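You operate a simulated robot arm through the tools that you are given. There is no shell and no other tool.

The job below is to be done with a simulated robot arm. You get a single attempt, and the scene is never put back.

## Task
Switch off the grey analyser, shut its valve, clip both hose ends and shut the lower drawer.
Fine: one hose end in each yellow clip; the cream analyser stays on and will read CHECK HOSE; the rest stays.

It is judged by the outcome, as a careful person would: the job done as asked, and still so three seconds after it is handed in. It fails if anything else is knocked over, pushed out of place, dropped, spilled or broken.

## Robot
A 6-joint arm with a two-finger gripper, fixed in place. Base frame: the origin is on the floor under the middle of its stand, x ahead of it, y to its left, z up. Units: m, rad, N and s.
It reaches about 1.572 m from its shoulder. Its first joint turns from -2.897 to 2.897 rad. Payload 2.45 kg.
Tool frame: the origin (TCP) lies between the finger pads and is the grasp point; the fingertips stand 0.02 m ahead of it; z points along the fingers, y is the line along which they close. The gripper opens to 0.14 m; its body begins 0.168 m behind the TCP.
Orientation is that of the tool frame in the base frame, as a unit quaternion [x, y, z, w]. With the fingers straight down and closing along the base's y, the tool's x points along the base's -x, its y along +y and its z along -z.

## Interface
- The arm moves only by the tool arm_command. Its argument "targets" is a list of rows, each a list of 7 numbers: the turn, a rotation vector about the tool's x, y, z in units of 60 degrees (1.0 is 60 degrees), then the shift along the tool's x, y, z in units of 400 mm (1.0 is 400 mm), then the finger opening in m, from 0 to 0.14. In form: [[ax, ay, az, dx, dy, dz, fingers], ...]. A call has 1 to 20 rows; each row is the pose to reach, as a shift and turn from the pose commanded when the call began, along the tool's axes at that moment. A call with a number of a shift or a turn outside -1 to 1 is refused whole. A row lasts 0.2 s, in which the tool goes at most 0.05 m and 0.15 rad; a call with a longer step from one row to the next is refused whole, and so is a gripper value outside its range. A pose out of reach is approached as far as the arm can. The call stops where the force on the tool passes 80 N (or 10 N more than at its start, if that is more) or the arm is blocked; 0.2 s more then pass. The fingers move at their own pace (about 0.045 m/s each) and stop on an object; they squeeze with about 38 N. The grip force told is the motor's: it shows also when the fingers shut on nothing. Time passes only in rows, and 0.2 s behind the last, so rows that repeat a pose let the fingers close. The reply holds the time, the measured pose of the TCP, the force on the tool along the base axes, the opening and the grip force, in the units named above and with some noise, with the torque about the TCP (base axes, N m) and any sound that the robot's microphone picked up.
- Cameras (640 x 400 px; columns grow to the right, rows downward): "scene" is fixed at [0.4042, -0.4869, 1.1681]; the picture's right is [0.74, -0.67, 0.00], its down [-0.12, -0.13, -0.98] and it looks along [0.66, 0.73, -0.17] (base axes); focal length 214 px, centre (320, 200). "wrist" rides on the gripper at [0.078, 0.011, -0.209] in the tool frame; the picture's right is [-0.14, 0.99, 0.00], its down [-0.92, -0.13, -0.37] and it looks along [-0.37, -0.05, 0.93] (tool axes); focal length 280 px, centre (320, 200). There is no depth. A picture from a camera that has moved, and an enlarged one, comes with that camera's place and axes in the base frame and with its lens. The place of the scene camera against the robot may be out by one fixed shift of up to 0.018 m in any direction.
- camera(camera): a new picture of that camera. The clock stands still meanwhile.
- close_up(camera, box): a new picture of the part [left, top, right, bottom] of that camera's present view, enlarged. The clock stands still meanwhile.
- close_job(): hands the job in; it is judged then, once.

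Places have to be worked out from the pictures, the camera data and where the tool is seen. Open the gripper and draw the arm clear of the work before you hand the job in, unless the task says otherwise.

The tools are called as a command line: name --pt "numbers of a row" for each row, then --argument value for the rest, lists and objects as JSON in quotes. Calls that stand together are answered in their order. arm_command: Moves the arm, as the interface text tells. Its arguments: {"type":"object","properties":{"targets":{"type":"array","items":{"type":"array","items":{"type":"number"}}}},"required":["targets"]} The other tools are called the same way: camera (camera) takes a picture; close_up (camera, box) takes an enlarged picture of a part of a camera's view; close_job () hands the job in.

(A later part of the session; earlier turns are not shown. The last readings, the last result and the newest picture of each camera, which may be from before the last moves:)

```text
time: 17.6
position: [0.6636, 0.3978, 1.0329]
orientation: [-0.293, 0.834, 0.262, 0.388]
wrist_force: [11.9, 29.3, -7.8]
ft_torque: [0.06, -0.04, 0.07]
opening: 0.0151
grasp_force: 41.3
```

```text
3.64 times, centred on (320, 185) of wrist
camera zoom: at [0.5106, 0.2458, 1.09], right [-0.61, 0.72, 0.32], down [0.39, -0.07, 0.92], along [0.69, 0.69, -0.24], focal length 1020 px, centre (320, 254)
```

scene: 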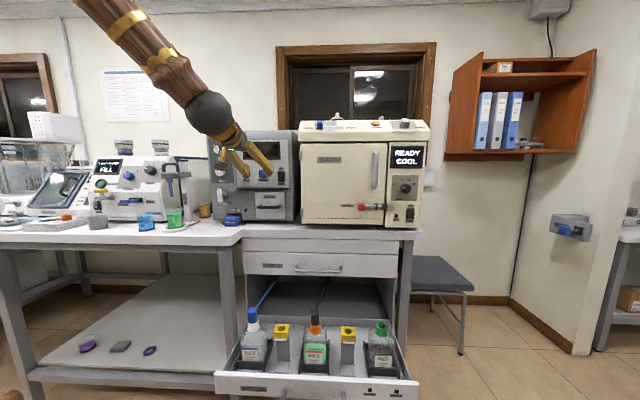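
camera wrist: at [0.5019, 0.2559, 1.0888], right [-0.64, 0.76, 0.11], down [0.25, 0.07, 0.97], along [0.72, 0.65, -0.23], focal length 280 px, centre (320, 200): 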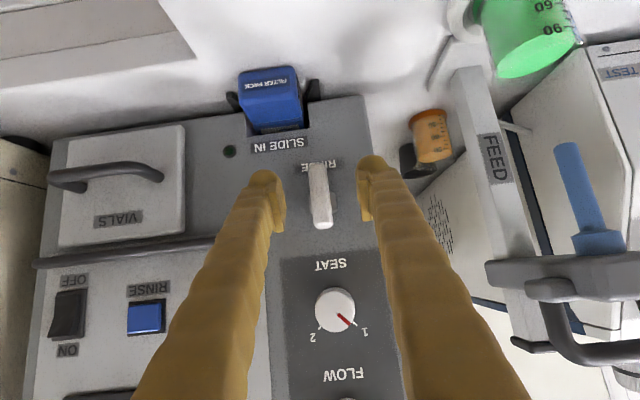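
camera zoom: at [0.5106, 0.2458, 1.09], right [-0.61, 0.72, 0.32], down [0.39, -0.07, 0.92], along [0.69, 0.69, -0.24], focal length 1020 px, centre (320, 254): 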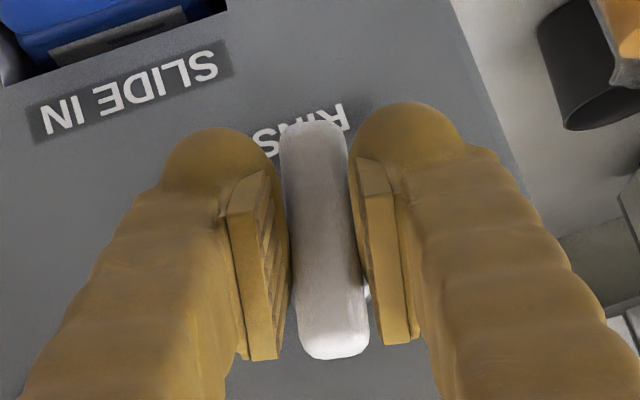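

The lever turns freely with the gripper clockwise (torque under 0.1 N·m). I continue another 48° with a 1 mm relief correction.

arm_command --pt "-0.0574 0 0.0819 -0.0014 0.0025 0.002 0.01" --pt "-0.1147 0 0.1638 -0.0014 0.0025 0.002 0.01" --pt "-0.1721 0 0.2458 -0.0014 0.0025 0.002 0.01" --pt "-0.2294 0 0.3277 -0.0014 0.0025 0.002 0.01" --pt "-0.2868 0 0.4096 -0.0014 0.0025 0.002 0.01" --pt "-0.3442 0 0.4915 -0.0014 0.0025 0.002 0.01" --pt "-0.4015 0 0.5734 -0.0014 0.0025 0.002 0.01" --pt "-0.4589 0 0.6554 -0.0014 0.0025 0.002 0.01"

camera --camera "wrist"

camera --camera "scene"

```text
time: 19.4
position: [0.6639, 0.3971, 1.0311]
orientation: [-0.079, 0.799, 0.561, 0.2]
wrist_force: [39.5, -43.9, -42.4]
ft_torque: [-0.49, 0.21, -0.75]
opening: 0.0152
grasp_force: 41.4
```

```text
taken
camera wrist: at [0.5408, 0.2161, 1.0694], right [-0.22, 0.34, 0.91], down [0.8, -0.48, 0.37], along [0.56, 0.81, -0.17], focal length 280 px, centre (320, 200)
```

wrist: 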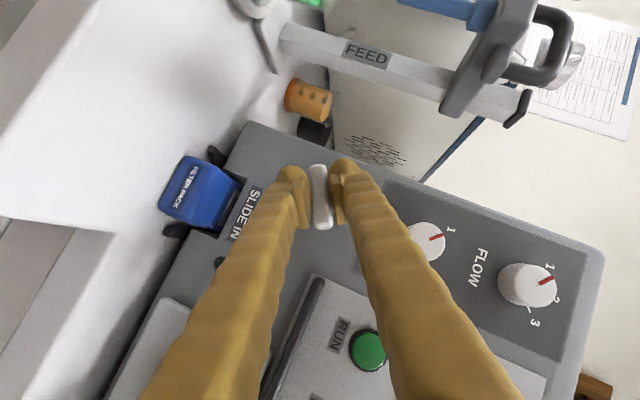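

```text
taken
```

scene: 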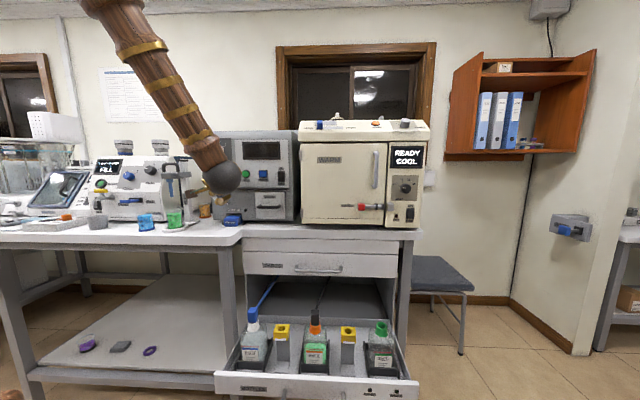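

The lever has turned about 60°; the side load shows I hold it ~5 mm above its axis, so I relieve that offset and turn the remaining 30° to horizontal.

arm_command --pt "0 0 0 -0.0053 -0.0138 -0.0037 0.01" --pt "-0.0574 0 0.0819 -0.0051 -0.0148 -0.0036 0.01" --pt "-0.1147 0 0.1638 -0.0049 -0.0158 -0.0034 0.01" --pt "-0.1721 0 0.2458 -0.0046 -0.0168 -0.0032 0.01" --pt "-0.2294 0 0.3277 -0.0044 -0.0178 -0.003 0.01" --pt "-0.2868 0 0.4096 -0.0041 -0.0188 -0.0029 0.01"

close_up --camera "wrist" --box '[200, 80, 440, 260]'

close_up --camera "scene" --box '[190, 150, 270, 230]'

```text
time: 20.8
position: [0.6666, 0.3944, 1.0308]
orientation: [0.061, 0.704, 0.705, 0.061]
wrist_force: [-27.2, 10.8, 41.2]
ft_torque: [0.3, -0.33, 0.62]
opening: 0.0152
grasp_force: 41.7
```

```text
2.22 times, centred on (320, 170) of wrist
camera zoom: at [0.5527, 0.2041, 1.0395], right [0.13, -0.03, 0.99], down [0.84, -0.52, -0.13], along [0.52, 0.85, -0.05], focal length 623 px, centre (320, 267)
```

zoom: 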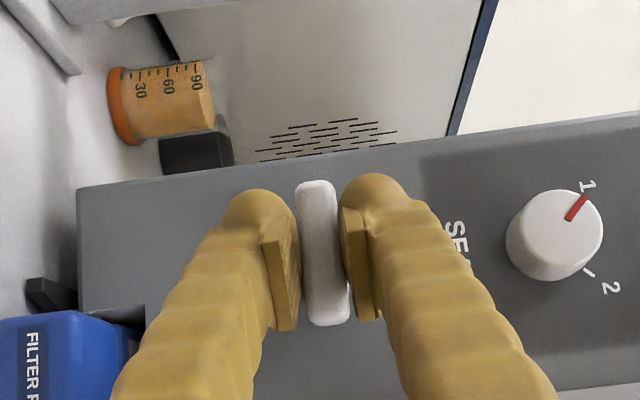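

```text
5.00 times, centred on (230, 190) of scene
camera zoom: at [0.4042, -0.4869, 1.1681], right [0.74, -0.67, 0.0], down [-0.12, -0.13, -0.98], along [0.66, 0.73, -0.17], focal length 1072 px, centre (770, 250)
```

zoom: 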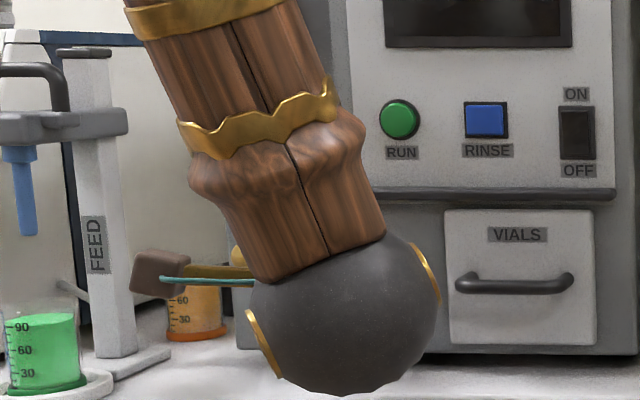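

The lever is horizontal now (tool turned exactly 90°, torque near zero). I relieve the side load, open the fingers, and withdraw along the tool axis.

arm_command --pt "0 0 0 0.004 0.0075 0.003 0.01" --pt "0 0 0 0.004 0.0075 0.003 0.03" --pt "0 0 0 0.004 0.0075 0.003 0.045" --pt "0 0 0 0.004 0.0075 0.003 0.045" --pt "0 0 0 0.004 0.0075 -0.06 0.045" --pt "0 0 0 0.004 0.0075 -0.13 0.045" --pt "0 0 0 0.004 0.0075 -0.2 0.045" --pt "0 0 0 0.004 0.0075 -0.27 0.045" --pt "0 0 0 0.004 0.0075 -0.34 0.045"

camera --camera "wrist"

camera --camera "scene"

```text
time: 22.8
position: [0.6422, 0.2618, 1.03]
orientation: [0.061, 0.704, 0.704, 0.062]
wrist_force: [0.4, 0.2, -0.4]
ft_torque: [-0.02, -0.02, 0.0]
opening: 0.0449
grasp_force: 0.0
```

```text
taken
camera wrist: at [0.5276, 0.0713, 1.0408], right [0.14, -0.02, 0.99], down [0.84, -0.52, -0.13], along [0.52, 0.85, -0.05], focal length 280 px, centre (320, 200)
```

wrist: 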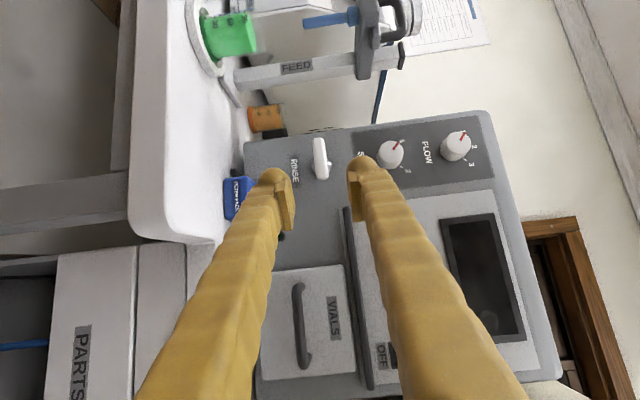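

```text
taken
```

scene: 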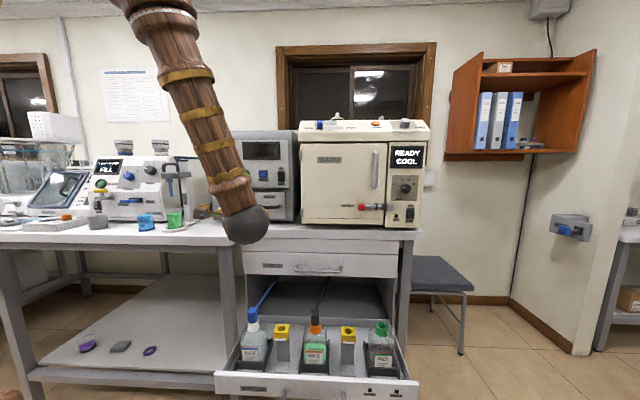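

The lever appears horizontal. I check it and the drawer lamps in close-ups.

close_up --camera "wrist" --box '[270, 110, 410, 220]'

close_up --camera "scene" --box '[200, 260, 440, 400]'

```text
3.64 times, centred on (340, 165) of wrist
camera zoom: at [0.5276, 0.0713, 1.0408], right [0.14, -0.02, 0.99], down [0.84, -0.52, -0.13], along [0.52, 0.85, -0.05], focal length 1020 px, centre (247, 327)
```

zoom: 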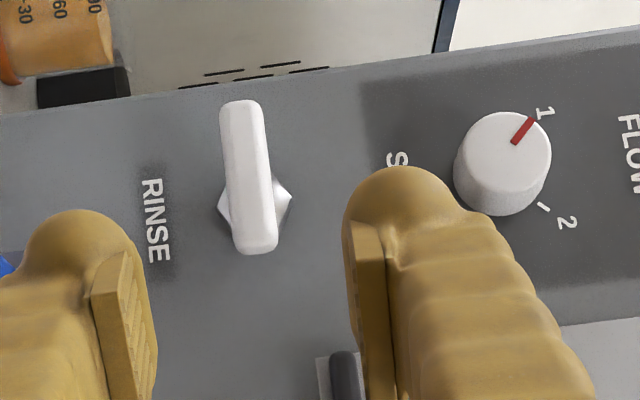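

```text
2.67 times, centred on (320, 330) of scene
camera zoom: at [0.4042, -0.4869, 1.1681], right [0.74, -0.67, 0.0], down [-0.12, -0.13, -0.98], along [0.66, 0.73, -0.17], focal length 572 px, centre (320, -147)
```

zoom: 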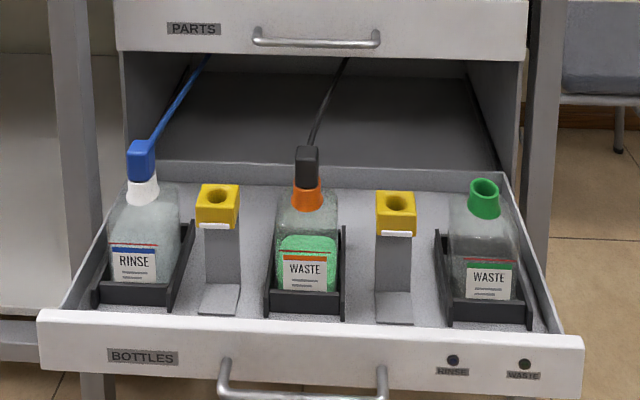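

Valve lever is shut (horizontal) and the grey unit's drawer lamps are out. Now I undo the wrist roll while backing away up and to the right, heading for the drawer.

arm_command --pt "0.0574 0 -0.0819 -0.019 0.03 -0.038 0.045" --pt "0.1147 0 -0.1638 -0.0385 0.06 -0.076 0.045" --pt "0.1721 0 -0.2458 -0.058 0.09 -0.114 0.045" --pt "0.2294 0 -0.3277 -0.077 0.12 -0.152 0.045" --pt "0.2868 0 -0.4096 -0.096 0.15 -0.19 0.045" --pt "0.3442 0 -0.4915 -0.1155 0.18 -0.227 0.045" --pt "0.4015 0 -0.5734 -0.135 0.21 -0.265 0.045" --pt "0.4589 0 -0.6554 -0.154 0.24 -0.303 0.045" --pt "0.5162 0 -0.7373 -0.173 0.27 -0.341 0.045" --pt "0.5736 0 -0.8192 -0.1925 0.3 -0.379 0.045"

```text
time: 25.0
position: [0.6915, 0.0996, 1.1519]
orientation: [-0.219, 0.837, 0.383, 0.324]
wrist_force: [0.0, 0.1, -0.1]
ft_torque: [0.0, 0.04, 0.02]
opening: 0.0448
grasp_force: 0.0
```

Next I undo the last 30° of roll.

arm_command --pt "0.0717 0 -0.1024 0 0 0 0.06" --pt "0.1434 0 -0.2048 0 0 0 0.06" --pt "0.2151 0 -0.3072 0 0 0 0.06" --pt "0.2868 0 -0.4096 0 0 0 0.06"

```text
time: 26.0
position: [0.6919, 0.0979, 1.1515]
orientation: [-0.34, 0.819, 0.176, 0.427]
wrist_force: [-0.1, 0.8, -0.3]
ft_torque: [0.02, -0.04, 0.01]
opening: 0.06
grasp_force: 0.1
```

Now I pitch the fingers down to vertical above the drawer, at about z = 1.0, to look at the hose plugs and clips from above.

arm_command --pt "0 0.131 0 0.052 -0.018 0.019 0.08" --pt "0 0.262 0 0.104 -0.036 0.039 0.08" --pt "0 0.393 0 0.155 -0.054 0.058 0.08" --pt "0 0.524 0 0.207 -0.071 0.078 0.08" --pt "0 0.655 0 0.259 -0.089 0.097 0.08" --pt "0 0.786 0 0.311 -0.107 0.117 0.08" --pt "0 0.917 0 0.3625 -0.125 0.136 0.08" --pt "0 0.917 0 0.3625 -0.125 0.136 0.08"

camera --camera "wrist"

camera --camera "scene"

```text
time: 27.8
position: [0.6998, 0.037, 1.0009]
orientation: [-0.382, 0.924, 0.0, 0.0]
wrist_force: [-0.2, 0.7, -0.1]
ft_torque: [-0.02, 0.03, -0.03]
opening: 0.0798
grasp_force: 0.0
```

```text
taken
camera wrist: at [0.6353, -0.0091, 1.2097], right [-0.6, 0.8, 0.0], down [0.74, 0.56, 0.37], along [0.29, 0.22, -0.93], focal length 280 px, centre (320, 200)
```

wrist: 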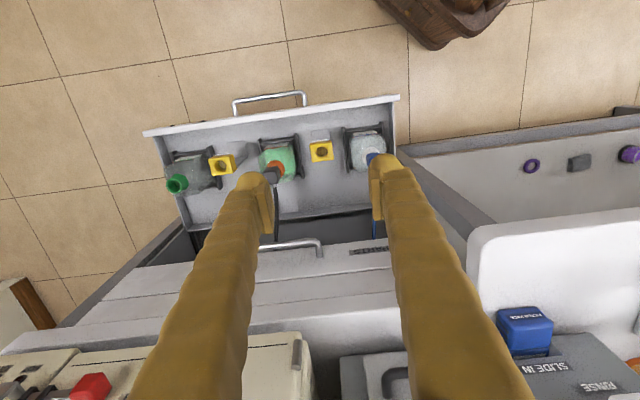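

```text
taken
```

scene: 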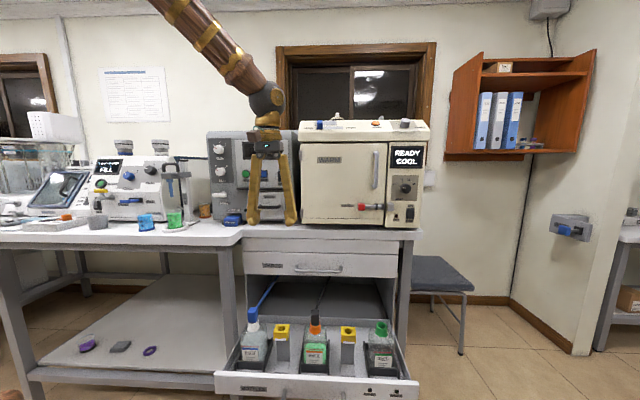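

The plugs are hidden behind the fingers from here. I move above the blue plug (u ≈ 0.364, depth ≈ 0.595) with the tool leaning 15° away from the bench edge, so the plug shows up between the fingers.

arm_command --pt "0 -0.042 0 -0.025 0.044 0.083 0.08" --pt "0 -0.083 0 -0.05 0.0875 0.167 0.08" --pt "0 -0.125 0 -0.075 0.131 0.25 0.08" --pt "0 -0.167 0 -0.1 0.175 0.333 0.08" --pt "0 -0.208 0 -0.125 0.219 0.417 0.08" --pt "0 -0.25 0 -0.15 0.2625 0.48 0.08" --pt "0 -0.25 0 -0.15 0.2625 0.48 0.08"

camera --camera "wrist"

close_up --camera "scene" --box '[200, 220, 440, 400]'

```text
time: 29.4
position: [0.6667, 0.1532, 0.8099]
orientation: [-0.379, 0.916, 0.05, 0.12]
wrist_force: [0.7, -0.1, 0.3]
ft_torque: [0.0, -0.02, -0.02]
opening: 0.0797
grasp_force: 0.0
```

```text
taken
camera wrist: at [0.5666, 0.0702, 0.991], right [-0.61, 0.79, 0.04], down [0.65, 0.47, 0.59], along [0.45, 0.38, -0.8], focal length 280 px, centre (320, 200)
```

wrist: 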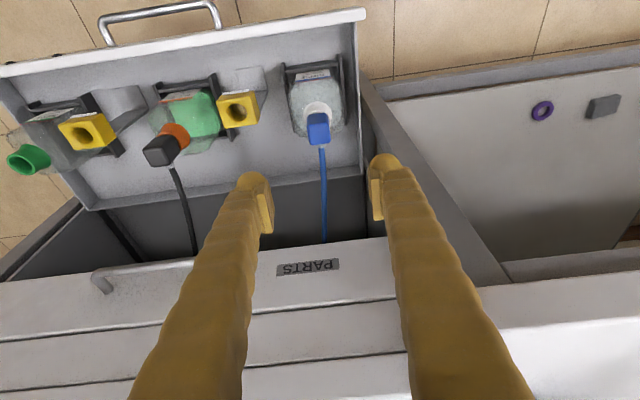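

```text
2.22 times, centred on (320, 310) of scene
camera zoom: at [0.4042, -0.4869, 1.1681], right [0.74, -0.67, 0.0], down [-0.12, -0.13, -0.98], along [0.66, 0.73, -0.17], focal length 477 px, centre (320, -44)
```

zoom: 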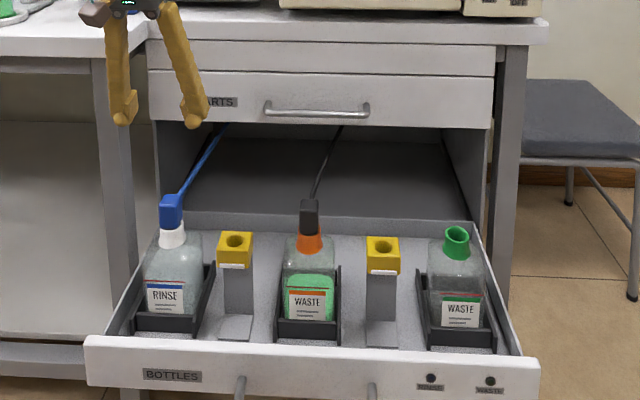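

Now the blue plug is clearly visible with its hose leaving toward the back. I take close-ups of plug and clip to place them.

close_up --camera "wrist" --box '[280, 60, 370, 160]'

close_up --camera "wrist" --box '[130, 60, 270, 200]'

close_up --camera "wrist" --box '[0, 80, 140, 220]'

```text
4.00 times, centred on (325, 110) of wrist
camera zoom: at [0.5666, 0.0702, 0.991], right [-0.61, 0.79, 0.04], down [0.65, 0.47, 0.59], along [0.45, 0.38, -0.8], focal length 1122 px, centre (300, 560)
```

zoom: 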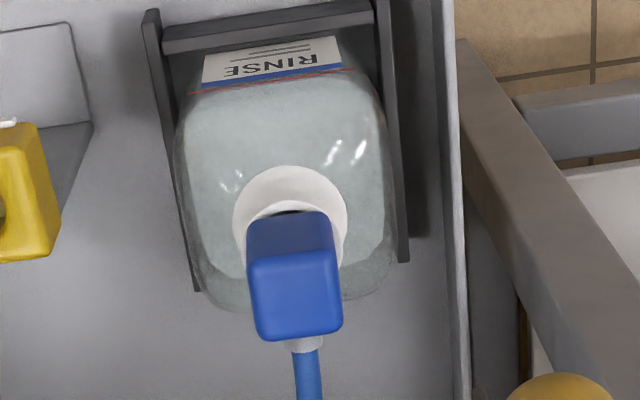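

```text
2.86 times, centred on (200, 130) of wrist
camera zoom: at [0.5666, 0.0702, 0.991], right [-0.61, 0.79, 0.04], down [0.65, 0.47, 0.59], along [0.45, 0.38, -0.8], focal length 801 px, centre (663, 400)
```

zoom: 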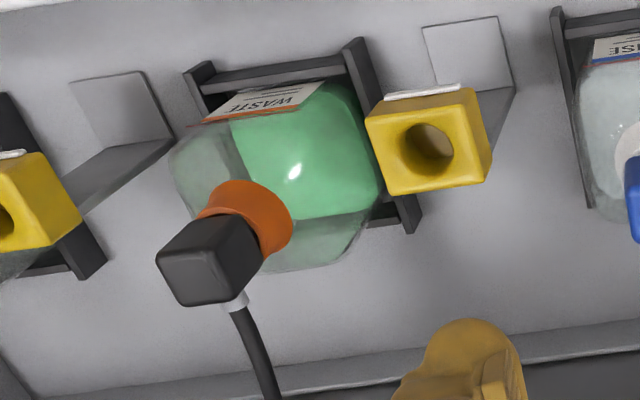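

```text
2.86 times, centred on (70, 150) of wrist
camera zoom: at [0.5666, 0.0702, 0.991], right [-0.61, 0.79, 0.04], down [0.65, 0.47, 0.59], along [0.45, 0.38, -0.8], focal length 801 px, centre (1034, 343)
```

zoom: 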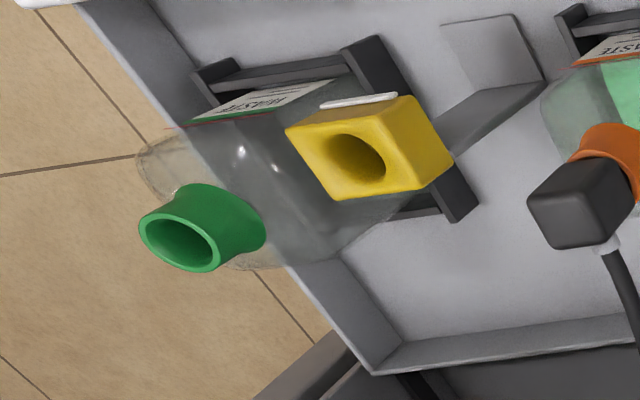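

Blue plug top is at about depth 0.600, u = 0.361, z = 0.65 (a block ~27 mm wide, hose leaving at its back); the left clip's hole is near depth 0.573, u = 0.473, z = 0.60. I descend to just above the blue plug and check alignment.

arm_command --pt "0 0 0 0.006 0.0016 0.07 0.07" --pt "0 0 0 0.0115 0.0032 0.14 0.07" --pt "0 0 0 0.017 0.0049 0.21 0.07" --pt "0 0 0 0.023 0.0065 0.2785 0.07" --pt "0 0 0 0.023 0.0065 0.2785 0.07"

camera --camera "wrist"

close_up --camera "wrist" --box '[250, 80, 400, 220]'

close_up --camera "scene" --box '[210, 240, 310, 390]'

```text
time: 30.6
position: [0.6809, 0.1686, 0.7003]
orientation: [-0.38, 0.916, 0.05, 0.12]
wrist_force: [0.1, 0.2, -0.1]
ft_torque: [-0.03, 0.01, 0.06]
opening: 0.0701
grasp_force: 0.1
```

```text
taken
camera wrist: at [0.5808, 0.0861, 0.8816], right [-0.61, 0.79, 0.04], down [0.65, 0.47, 0.59], along [0.45, 0.38, -0.8], focal length 280 px, centre (320, 200)
```

wrist: 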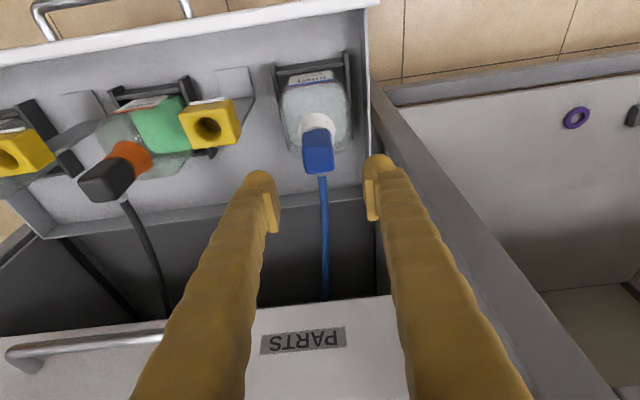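

```text
2.86 times, centred on (325, 150) of wrist
camera zoom: at [0.5808, 0.0861, 0.8816], right [-0.61, 0.79, 0.04], down [0.65, 0.47, 0.59], along [0.45, 0.38, -0.8], focal length 801 px, centre (306, 343)
```

zoom: 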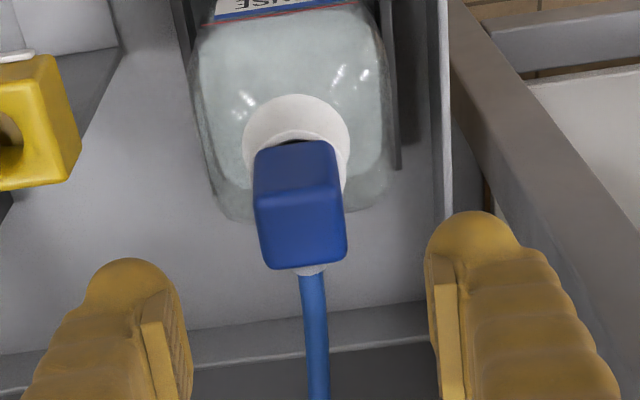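

```text
2.67 times, centred on (260, 315) of scene
camera zoom: at [0.4042, -0.4869, 1.1681], right [0.74, -0.67, 0.0], down [-0.12, -0.13, -0.98], along [0.66, 0.73, -0.17], focal length 572 px, centre (480, -107)
```

zoom: 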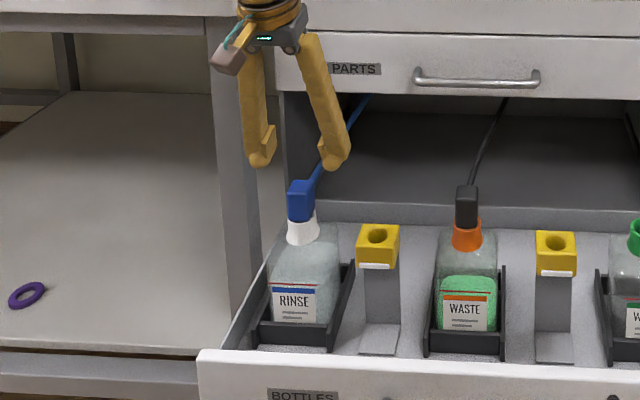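

The plug is centred between the fingers; triangulating gives its top at depth 0.604, u = 0.360, z ≈ 0.642. While here I also take a close-up of the left clip for its position.

close_up --camera "wrist" --box '[160, 70, 260, 170]'

close_up --camera "scene" --box '[265, 310, 305, 370]'

close_up --camera "scene" --box '[235, 300, 275, 340]'

```text
4.00 times, centred on (210, 120) of wrist
camera zoom: at [0.5808, 0.0861, 0.8816], right [-0.61, 0.79, 0.04], down [0.65, 0.47, 0.59], along [0.45, 0.38, -0.8], focal length 1122 px, centre (760, 520)
```

zoom: 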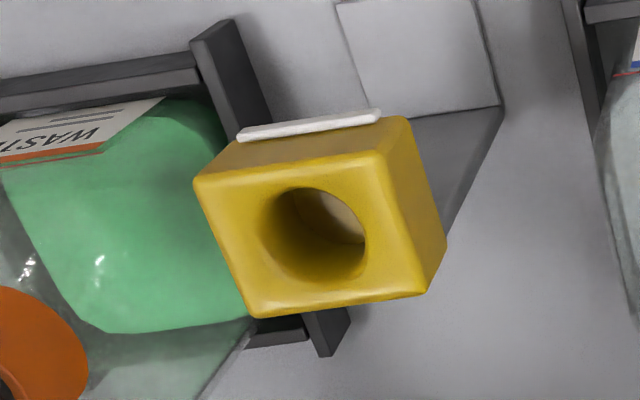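

```text
6.67 times, centred on (285, 340) of scene
camera zoom: at [0.4042, -0.4869, 1.1681], right [0.74, -0.67, 0.0], down [-0.12, -0.13, -0.98], along [0.66, 0.73, -0.17], focal length 1430 px, centre (553, -733)
```

zoom: 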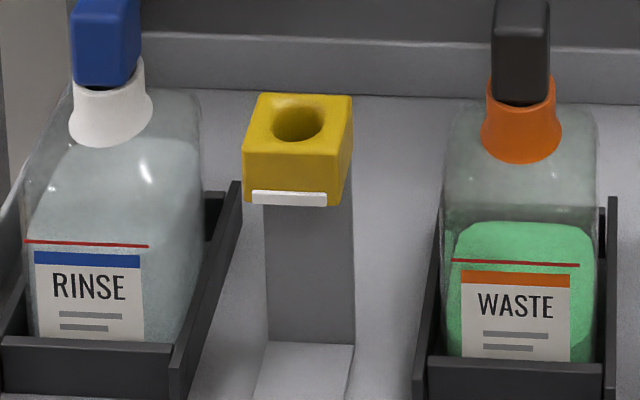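

```text
10.00 times, centred on (255, 320) of scene
camera zoom: at [0.4042, -0.4869, 1.1681], right [0.74, -0.67, 0.0], down [-0.12, -0.13, -0.98], along [0.66, 0.73, -0.17], focal length 2145 px, centre (970, -1000)
```

zoom: 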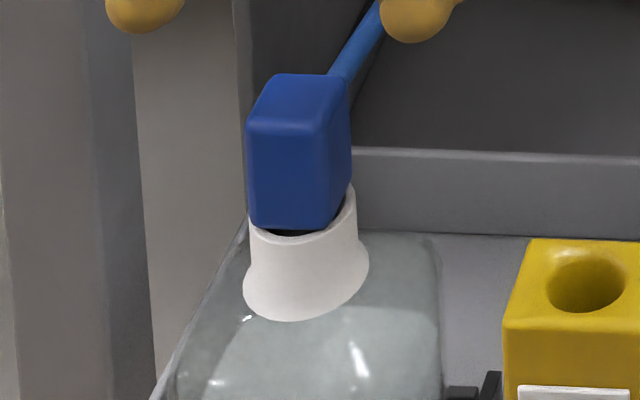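

The clip's hole rim is at about depth 0.571, u = 0.469, z = 0.603 — the same height as the bottle's neck, so the plug should end at the same height. I now descend onto the blue plug and then close on it.

arm_command --pt "0 0 0 0.01 0.003 0.042 0.055" --pt "0 0 0 0.019 0.0057 0.083 0.055" --pt "0 0 0 0.0285 0.0057 0.125 0.055" --pt "0 0 0 0.038 0.0057 0.166 0.055" --pt "0 0 0 0.038 0.0057 0.166 0.055"

close_up --camera "wrist" --box '[250, 110, 400, 260]'

close_up --camera "scene" --box '[220, 270, 300, 350]'

```text
time: 31.8
position: [0.68, 0.1725, 0.6325]
orientation: [-0.379, 0.916, 0.05, 0.12]
wrist_force: [0.3, 0.1, -0.2]
ft_torque: [-0.01, -0.02, 0.01]
opening: 0.055
grasp_force: 0.0
```

```text
2.67 times, centred on (325, 185) of wrist
camera zoom: at [0.5801, 0.0904, 0.8127], right [-0.61, 0.79, 0.04], down [0.65, 0.47, 0.59], along [0.45, 0.38, -0.8], focal length 748 px, centre (307, 240)
```

zoom: 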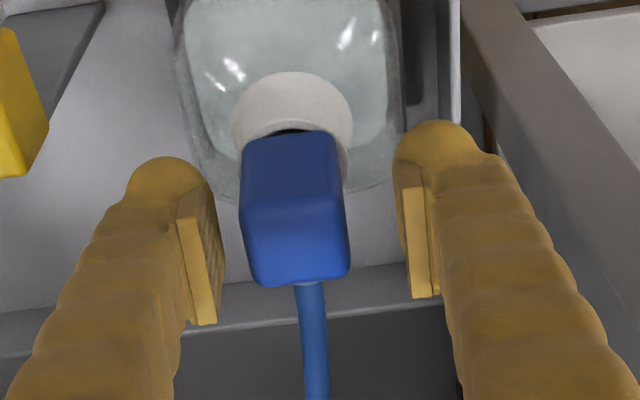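

```text
5.00 times, centred on (260, 310) of scene
camera zoom: at [0.4042, -0.4869, 1.1681], right [0.74, -0.67, 0.0], down [-0.12, -0.13, -0.98], along [0.66, 0.73, -0.17], focal length 1072 px, centre (620, -350)
```

zoom: 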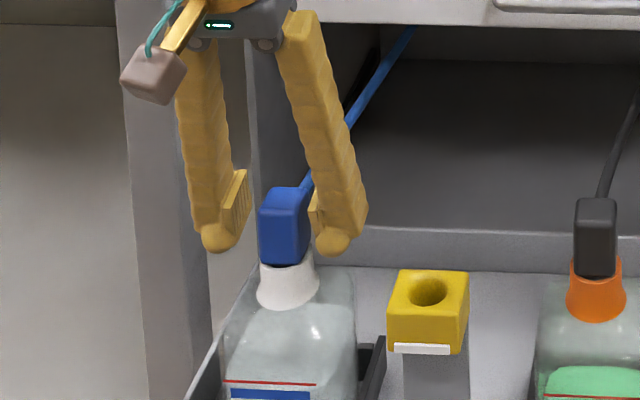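

The plug is between the pads, about 3–4 mm toward the right pad in bench terms. I shift 3 mm and close on it.

arm_command --pt "0 0 0 0 -0.008 0 0.05" --pt "0 0 0 0 -0.008 0 0.035" --pt "0 0 0 0 -0.008 0 0.02" --pt "0 0 0 0 -0.008 0 0.01" --pt "0 0 0 0 -0.008 0 0.01"

close_up --camera "wrist" --box '[250, 110, 400, 260]'

close_up --camera "scene" --box '[220, 270, 300, 350]'

```text
time: 33.0
position: [0.6843, 0.1703, 0.6324]
orientation: [-0.38, 0.916, 0.049, 0.12]
wrist_force: [0.6, 0.4, 1.2]
ft_torque: [0.0, -0.03, -0.02]
opening: 0.0284
grasp_force: 38.2
```

```text
2.67 times, centred on (325, 185) of wrist
camera zoom: at [0.5826, 0.0872, 0.8129], right [-0.61, 0.79, 0.04], down [0.65, 0.47, 0.59], along [0.45, 0.38, -0.8], focal length 748 px, centre (307, 240)
```

zoom: 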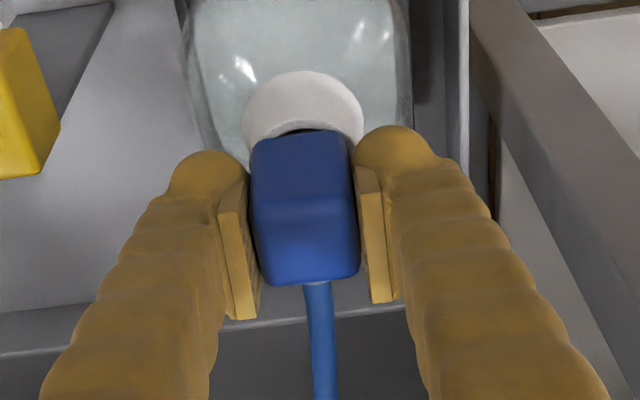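

```text
5.00 times, centred on (260, 310) of scene
camera zoom: at [0.4042, -0.4869, 1.1681], right [0.74, -0.67, 0.0], down [-0.12, -0.13, -0.98], along [0.66, 0.73, -0.17], focal length 1072 px, centre (620, -350)
```

zoom: 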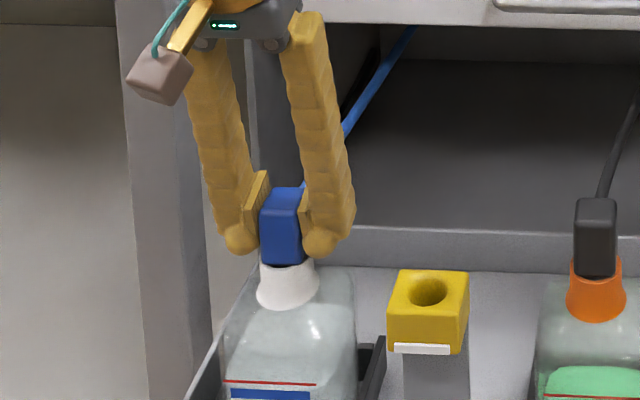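

The blue plug is gripped (opening 28 mm, no side load). I lift it straight up by 3 cm first and check the bottle stays put.

arm_command --pt "0 0 0 -0.0049 0 -0.0181 0.01" --pt "0 0 0 -0.0097 0 -0.0362 0.01" --pt "0 0 0 -0.0146 0 -0.0543 0.01" --pt "0 0 0 -0.0194 0 -0.0724 0.01"

close_up --camera "scene" --box '[220, 260, 320, 360]'

close_up --camera "wrist" --box '[220, 60, 420, 260]'

```text
time: 34.0
position: [0.6828, 0.1703, 0.6609]
orientation: [-0.38, 0.916, 0.05, 0.119]
wrist_force: [-0.2, -0.3, 0.0]
ft_torque: [-0.02, 0.0, 0.01]
opening: 0.0284
grasp_force: 38.1
```

```text
4.00 times, centred on (270, 310) of scene
camera zoom: at [0.4042, -0.4869, 1.1681], right [0.74, -0.67, 0.0], down [-0.12, -0.13, -0.98], along [0.66, 0.73, -0.17], focal length 858 px, centre (520, -240)
```

zoom: 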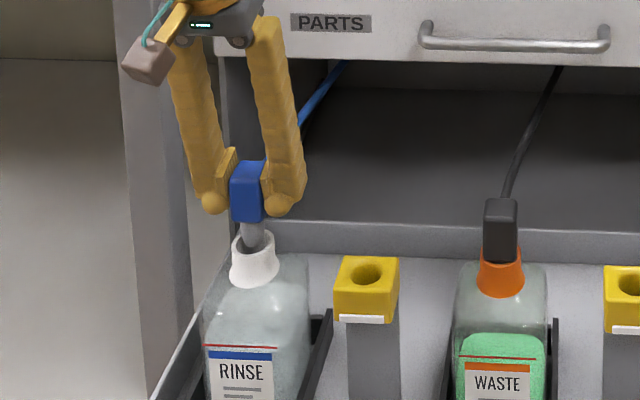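

```text
2.00 times, centred on (320, 160) of wrist
camera zoom: at [0.5823, 0.0873, 0.8421], right [-0.61, 0.79, 0.04], down [0.65, 0.47, 0.59], along [0.45, 0.38, -0.8], focal length 561 px, centre (320, 280)
```

zoom: 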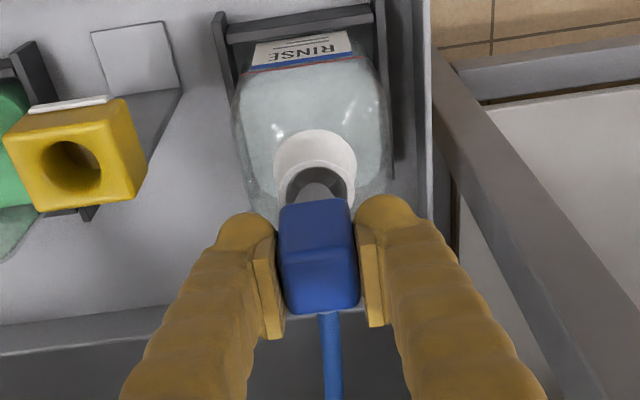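

It lifts freely, showing a metal spigot below the plug. I keep lifting another 7 cm to clear the neck.

arm_command --pt "0 0 0 -0.0091 0 -0.0338 0.01" --pt "0 0 0 -0.0181 0 -0.0676 0.01" --pt "0 0 0 -0.0272 0 -0.1014 0.01" --pt "0 0 0 -0.0362 0 -0.1352 0.01" --pt "0 0 0 -0.0453 0 -0.169 0.01"

close_up --camera "scene" --box '[220, 240, 340, 360]'

camera --camera "wrist"

```text
time: 35.2
position: [0.6826, 0.1703, 0.7339]
orientation: [-0.38, 0.916, 0.05, 0.12]
wrist_force: [-0.2, 0.5, 0.3]
ft_torque: [0.0, -0.01, 0.05]
opening: 0.0284
grasp_force: 38.0
```

```text
3.33 times, centred on (280, 300) of scene
camera zoom: at [0.4042, -0.4869, 1.1681], right [0.74, -0.67, 0.0], down [-0.12, -0.13, -0.98], along [0.66, 0.73, -0.17], focal length 715 px, centre (453, -133)
```

zoom: 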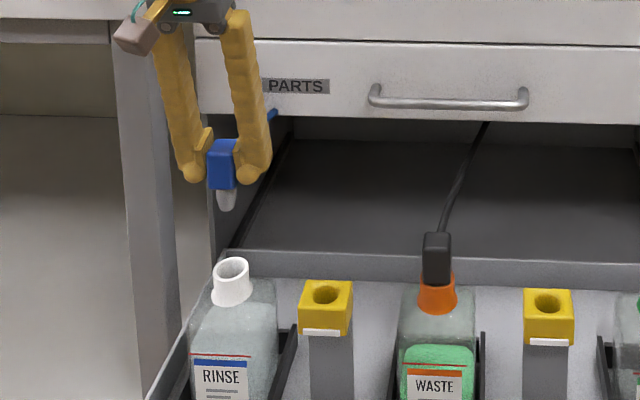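

```text
taken
camera wrist: at [0.5822, 0.0875, 0.9144], right [-0.61, 0.79, 0.04], down [0.65, 0.47, 0.59], along [0.45, 0.38, -0.8], focal length 280 px, centre (320, 200)
```

wrist: 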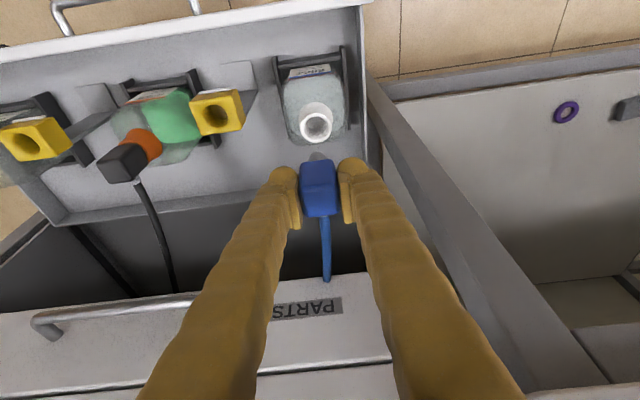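

The short tapered spigot is free. I take close-ups of the now exposed neck and the clip hole to get the exact displacement between them.

close_up --camera "wrist" --box '[170, 60, 350, 180]'

close_up --camera "scene" --box '[240, 280, 310, 350]'

```text
3.33 times, centred on (260, 120) of wrist
camera zoom: at [0.5822, 0.0875, 0.9144], right [-0.61, 0.79, 0.04], down [0.65, 0.47, 0.59], along [0.45, 0.38, -0.8], focal length 935 px, centre (520, 467)
```

zoom: 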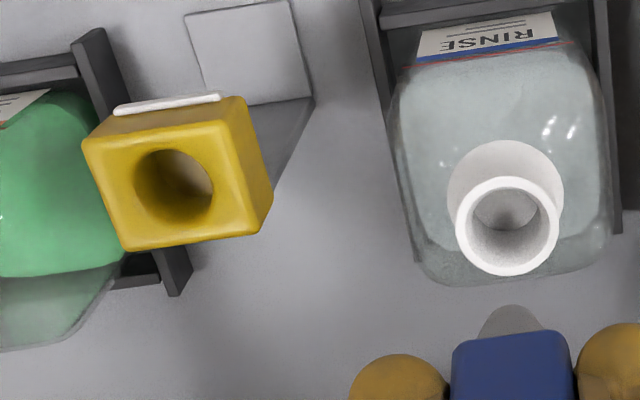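

```text
5.71 times, centred on (275, 315) of scene
camera zoom: at [0.4042, -0.4869, 1.1681], right [0.74, -0.67, 0.0], down [-0.12, -0.13, -0.98], along [0.66, 0.73, -0.17], focal length 1226 px, centre (577, -457)
```

zoom: 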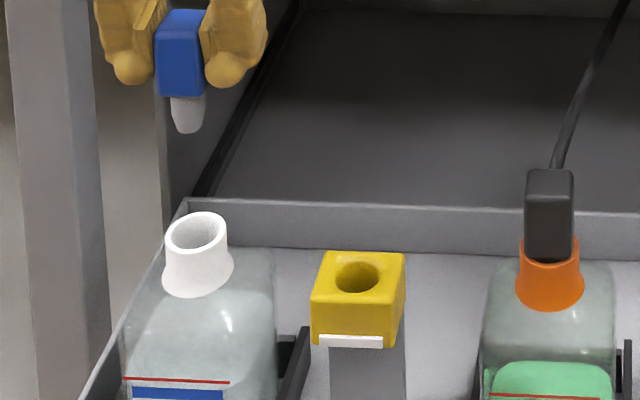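

Neck and clip hole are at the same height (z ≈ 0.60), separated by +108.5 mm along the bench and −31 mm in depth. I carry the plug across by exactly that amount at this height.

arm_command --pt "0 0 0 0.0125 -0.0452 -0.0034 0.01" --pt "0 0 0 0.025 -0.0904 -0.0067 0.01" --pt "0 0 0 0.0375 -0.1357 -0.01 0.01" --pt "0 0 0 0.05 -0.1809 -0.0134 0.01" --pt "0 0 0 0.0624 -0.2261 -0.0168 0.01" --pt "0 0 0 0.0749 -0.2713 -0.0201 0.01" --pt "0 0 0 0.0749 -0.2713 -0.0201 0.01"

close_up --camera "wrist" --box '[240, 60, 400, 220]'

close_up --camera "scene" --box '[240, 270, 330, 360]'

```text
time: 36.8
position: [0.737, 0.0702, 0.732]
orientation: [-0.38, 0.916, 0.05, 0.12]
wrist_force: [0.7, -0.3, -1.6]
ft_torque: [0.0, 0.03, -0.02]
opening: 0.0286
grasp_force: 38.1
```

```text
2.50 times, centred on (320, 140) of wrist
camera zoom: at [0.6368, -0.0115, 0.913], right [-0.61, 0.79, 0.04], down [0.65, 0.47, 0.59], along [0.45, 0.38, -0.8], focal length 701 px, centre (320, 350)
```

zoom: 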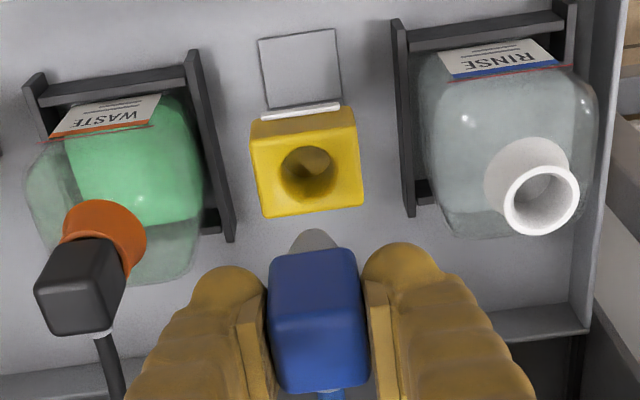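

```text
4.44 times, centred on (285, 315) of scene
camera zoom: at [0.4042, -0.4869, 1.1681], right [0.74, -0.67, 0.0], down [-0.12, -0.13, -0.98], along [0.66, 0.73, -0.17], focal length 953 px, centre (476, -311)
```

zoom: 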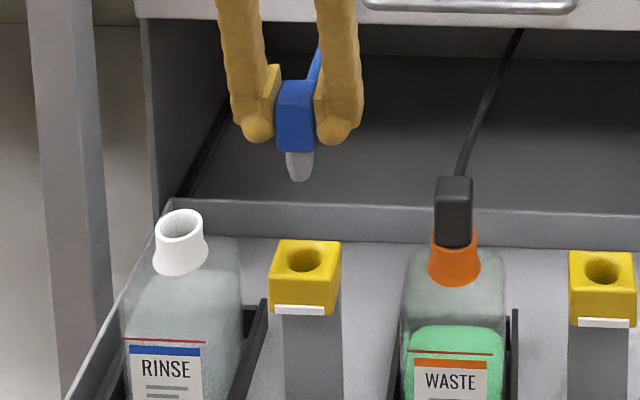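

Relative to how the spigot sat over the neck, the clip hole is about 2 mm further right and 2.5 mm further back. I apply that correction and descend 5.5 cm to just above the clip.

arm_command --pt "0 0 0 -0.004 -0.005 0.003 0.01" --pt "0 0 0 0.004 -0.005 0.036 0.01" --pt "0 0 0 0.0125 -0.005 0.069 0.01" --pt "0 0 0 0.021 -0.005 0.102 0.01" --pt "0 0 0 0.0295 -0.005 0.1344 0.01" --pt "0 0 0 0.0295 -0.005 0.1344 0.01"

close_up --camera "wrist" --box '[250, 100, 390, 240]'

close_up --camera "scene" --box '[255, 290, 315, 350]'

```text
time: 38.2
position: [0.7406, 0.0714, 0.6766]
orientation: [-0.379, 0.916, 0.05, 0.12]
wrist_force: [0.2, 0.6, 0.1]
ft_torque: [-0.01, -0.02, -0.03]
opening: 0.0283
grasp_force: 38.0
```

```text
2.86 times, centred on (320, 170) of wrist
camera zoom: at [0.6402, -0.0114, 0.8582], right [-0.61, 0.79, 0.04], down [0.65, 0.47, 0.59], along [0.45, 0.38, -0.8], focal length 801 px, centre (320, 286)
```

zoom: 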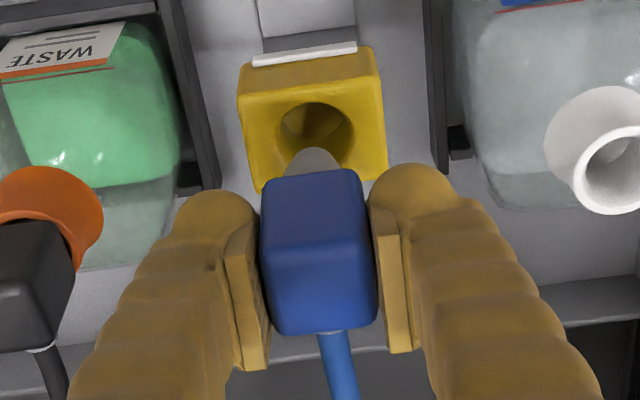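

```text
6.67 times, centred on (285, 320) of scene
camera zoom: at [0.4042, -0.4869, 1.1681], right [0.74, -0.67, 0.0], down [-0.12, -0.13, -0.98], along [0.66, 0.73, -0.17], focal length 1430 px, centre (553, -600)
```

zoom: 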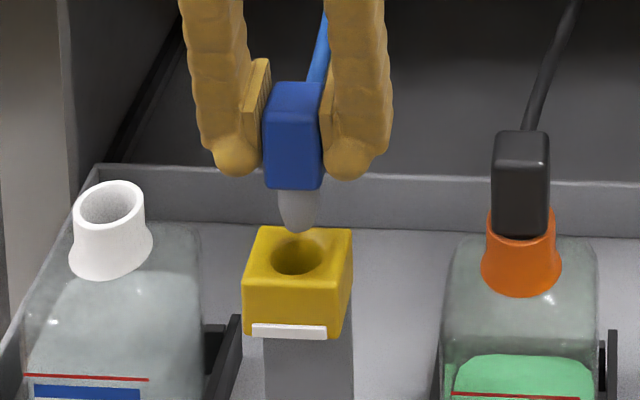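

The spigot tip is just above the hole, well centred sideways and perhaps 2 mm too far back. I correct by 2 mm and lower 1.7 cm so the tapered tip enters.

arm_command --pt "0 0 0 0.0048 0 -0.0013 0.01" --pt "0 0 0 0.0085 0 0.0124 0.01" --pt "0 0 0 0.012 0 0.026 0.01" --pt "0 0 0 0.0158 0 0.0398 0.01"

close_up --camera "wrist" --box '[250, 100, 390, 240]'

close_up --camera "scene" --box '[255, 290, 315, 350]'

```text
time: 39.2
position: [0.7406, 0.0699, 0.6587]
orientation: [-0.38, 0.916, 0.05, 0.12]
wrist_force: [0.1, -0.4, -0.9]
ft_torque: [0.02, -0.01, 0.02]
opening: 0.0286
grasp_force: 38.0
```

```text
2.86 times, centred on (320, 170) of wrist
camera zoom: at [0.6403, -0.012, 0.8406], right [-0.61, 0.79, 0.04], down [0.65, 0.47, 0.59], along [0.45, 0.38, -0.8], focal length 801 px, centre (320, 286)
```

zoom: 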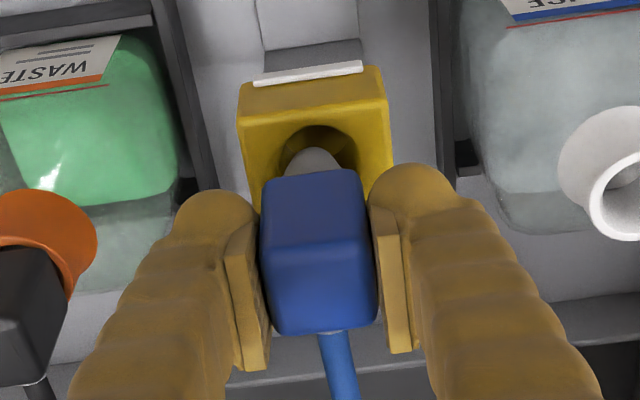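

```text
6.67 times, centred on (285, 320) of scene
camera zoom: at [0.4042, -0.4869, 1.1681], right [0.74, -0.67, 0.0], down [-0.12, -0.13, -0.98], along [0.66, 0.73, -0.17], focal length 1430 px, centre (553, -600)
```

zoom: 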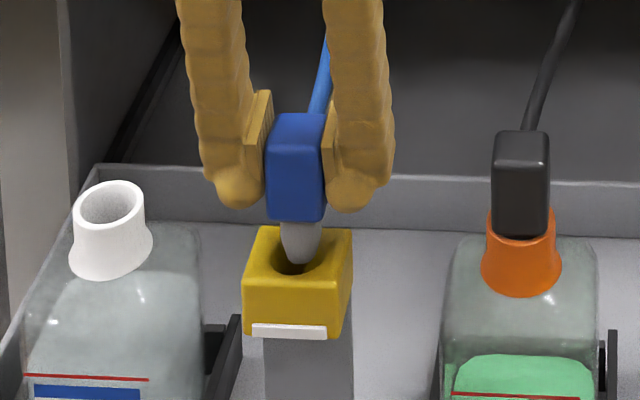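

The tip is inside the rim; both views suggest it is ~3 mm too far back and ~1 mm to the right. I correct and lower a further 12 mm, checking for contact.

arm_command --pt "0 0 0 0.0073 0.0025 -0.002 0.01" --pt "0 0 0 0.01 0.0025 0.0077 0.01" --pt "0 0 0 0.0125 0.0025 0.0173 0.01" --pt "0 0 0 0.015 0.0025 0.027 0.01" --pt "0 0 0 0.015 0.0025 0.027 0.01"

close_up --camera "wrist" --box '[250, 100, 390, 240]'

close_up --camera "scene" --box '[255, 290, 315, 350]'

```text
time: 40.4
position: [0.7374, 0.0701, 0.6482]
orientation: [-0.38, 0.916, 0.05, 0.12]
wrist_force: [-0.4, 0.1, -0.6]
ft_torque: [0.03, -0.05, 0.02]
opening: 0.0283
grasp_force: 37.9
```

```text
2.86 times, centred on (320, 170) of wrist
camera zoom: at [0.6375, -0.0125, 0.829], right [-0.61, 0.79, 0.04], down [0.65, 0.47, 0.59], along [0.45, 0.38, -0.8], focal length 801 px, centre (320, 286)
```

zoom: 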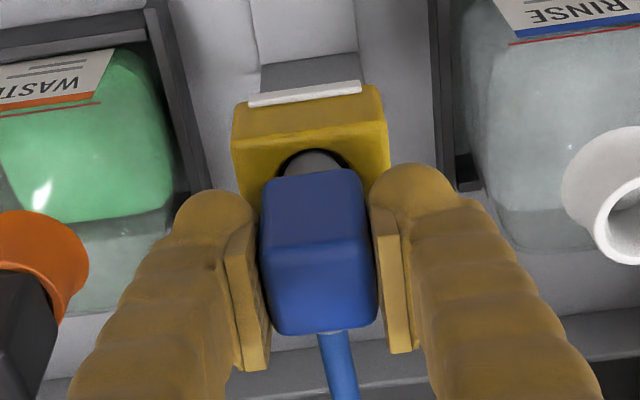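

```text
6.67 times, centred on (285, 320) of scene
camera zoom: at [0.4042, -0.4869, 1.1681], right [0.74, -0.67, 0.0], down [-0.12, -0.13, -0.98], along [0.66, 0.73, -0.17], focal length 1430 px, centre (553, -600)
```

zoom: 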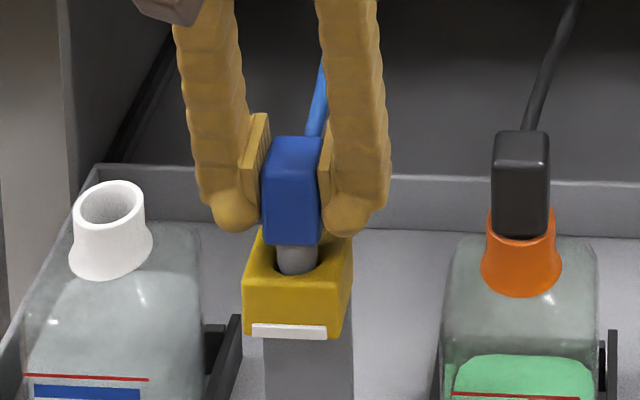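

The spigot is well inside the hole with clearance all around and no contact force. I lower the remaining ~17 mm to seat it.

arm_command --pt "0 0 0 0.0026 0 0.0097 0.01" --pt "0 0 0 0.0052 0 0.0193 0.01" --pt "0 0 0 0.0078 0 0.029 0.01" --pt "0 0 0 0.0098 0 0.0365 0.01" --pt "0 0 0 0.011 0 0.041 0.01"

close_up --camera "wrist" --box '[250, 100, 390, 240]'

close_up --camera "scene" --box '[255, 290, 315, 350]'

```text
time: 41.6
position: [0.7382, 0.0694, 0.6334]
orientation: [-0.38, 0.916, 0.049, 0.12]
wrist_force: [-1.9, 3.8, 30.0]
ft_torque: [0.1, -0.05, -0.01]
opening: 0.0281
grasp_force: 38.3
```

```text
2.86 times, centred on (320, 170) of wrist
camera zoom: at [0.6371, -0.0134, 0.8124], right [-0.61, 0.79, 0.03], down [0.65, 0.47, 0.59], along [0.46, 0.38, -0.8], focal length 801 px, centre (320, 286)
```

zoom: 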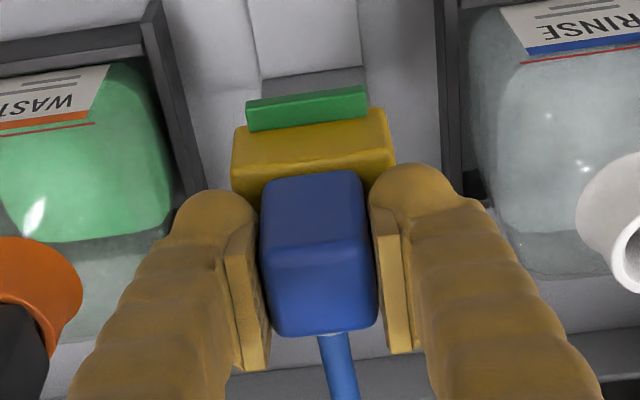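

```text
6.67 times, centred on (285, 320) of scene
camera zoom: at [0.4042, -0.4869, 1.1681], right [0.74, -0.67, 0.0], down [-0.12, -0.13, -0.98], along [0.66, 0.73, -0.17], focal length 1430 px, centre (553, -600)
```

zoom: 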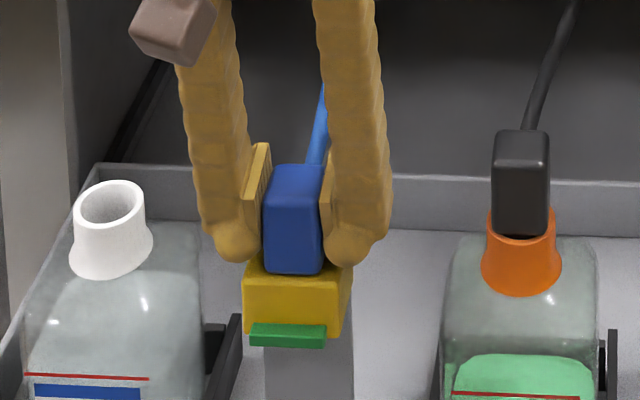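

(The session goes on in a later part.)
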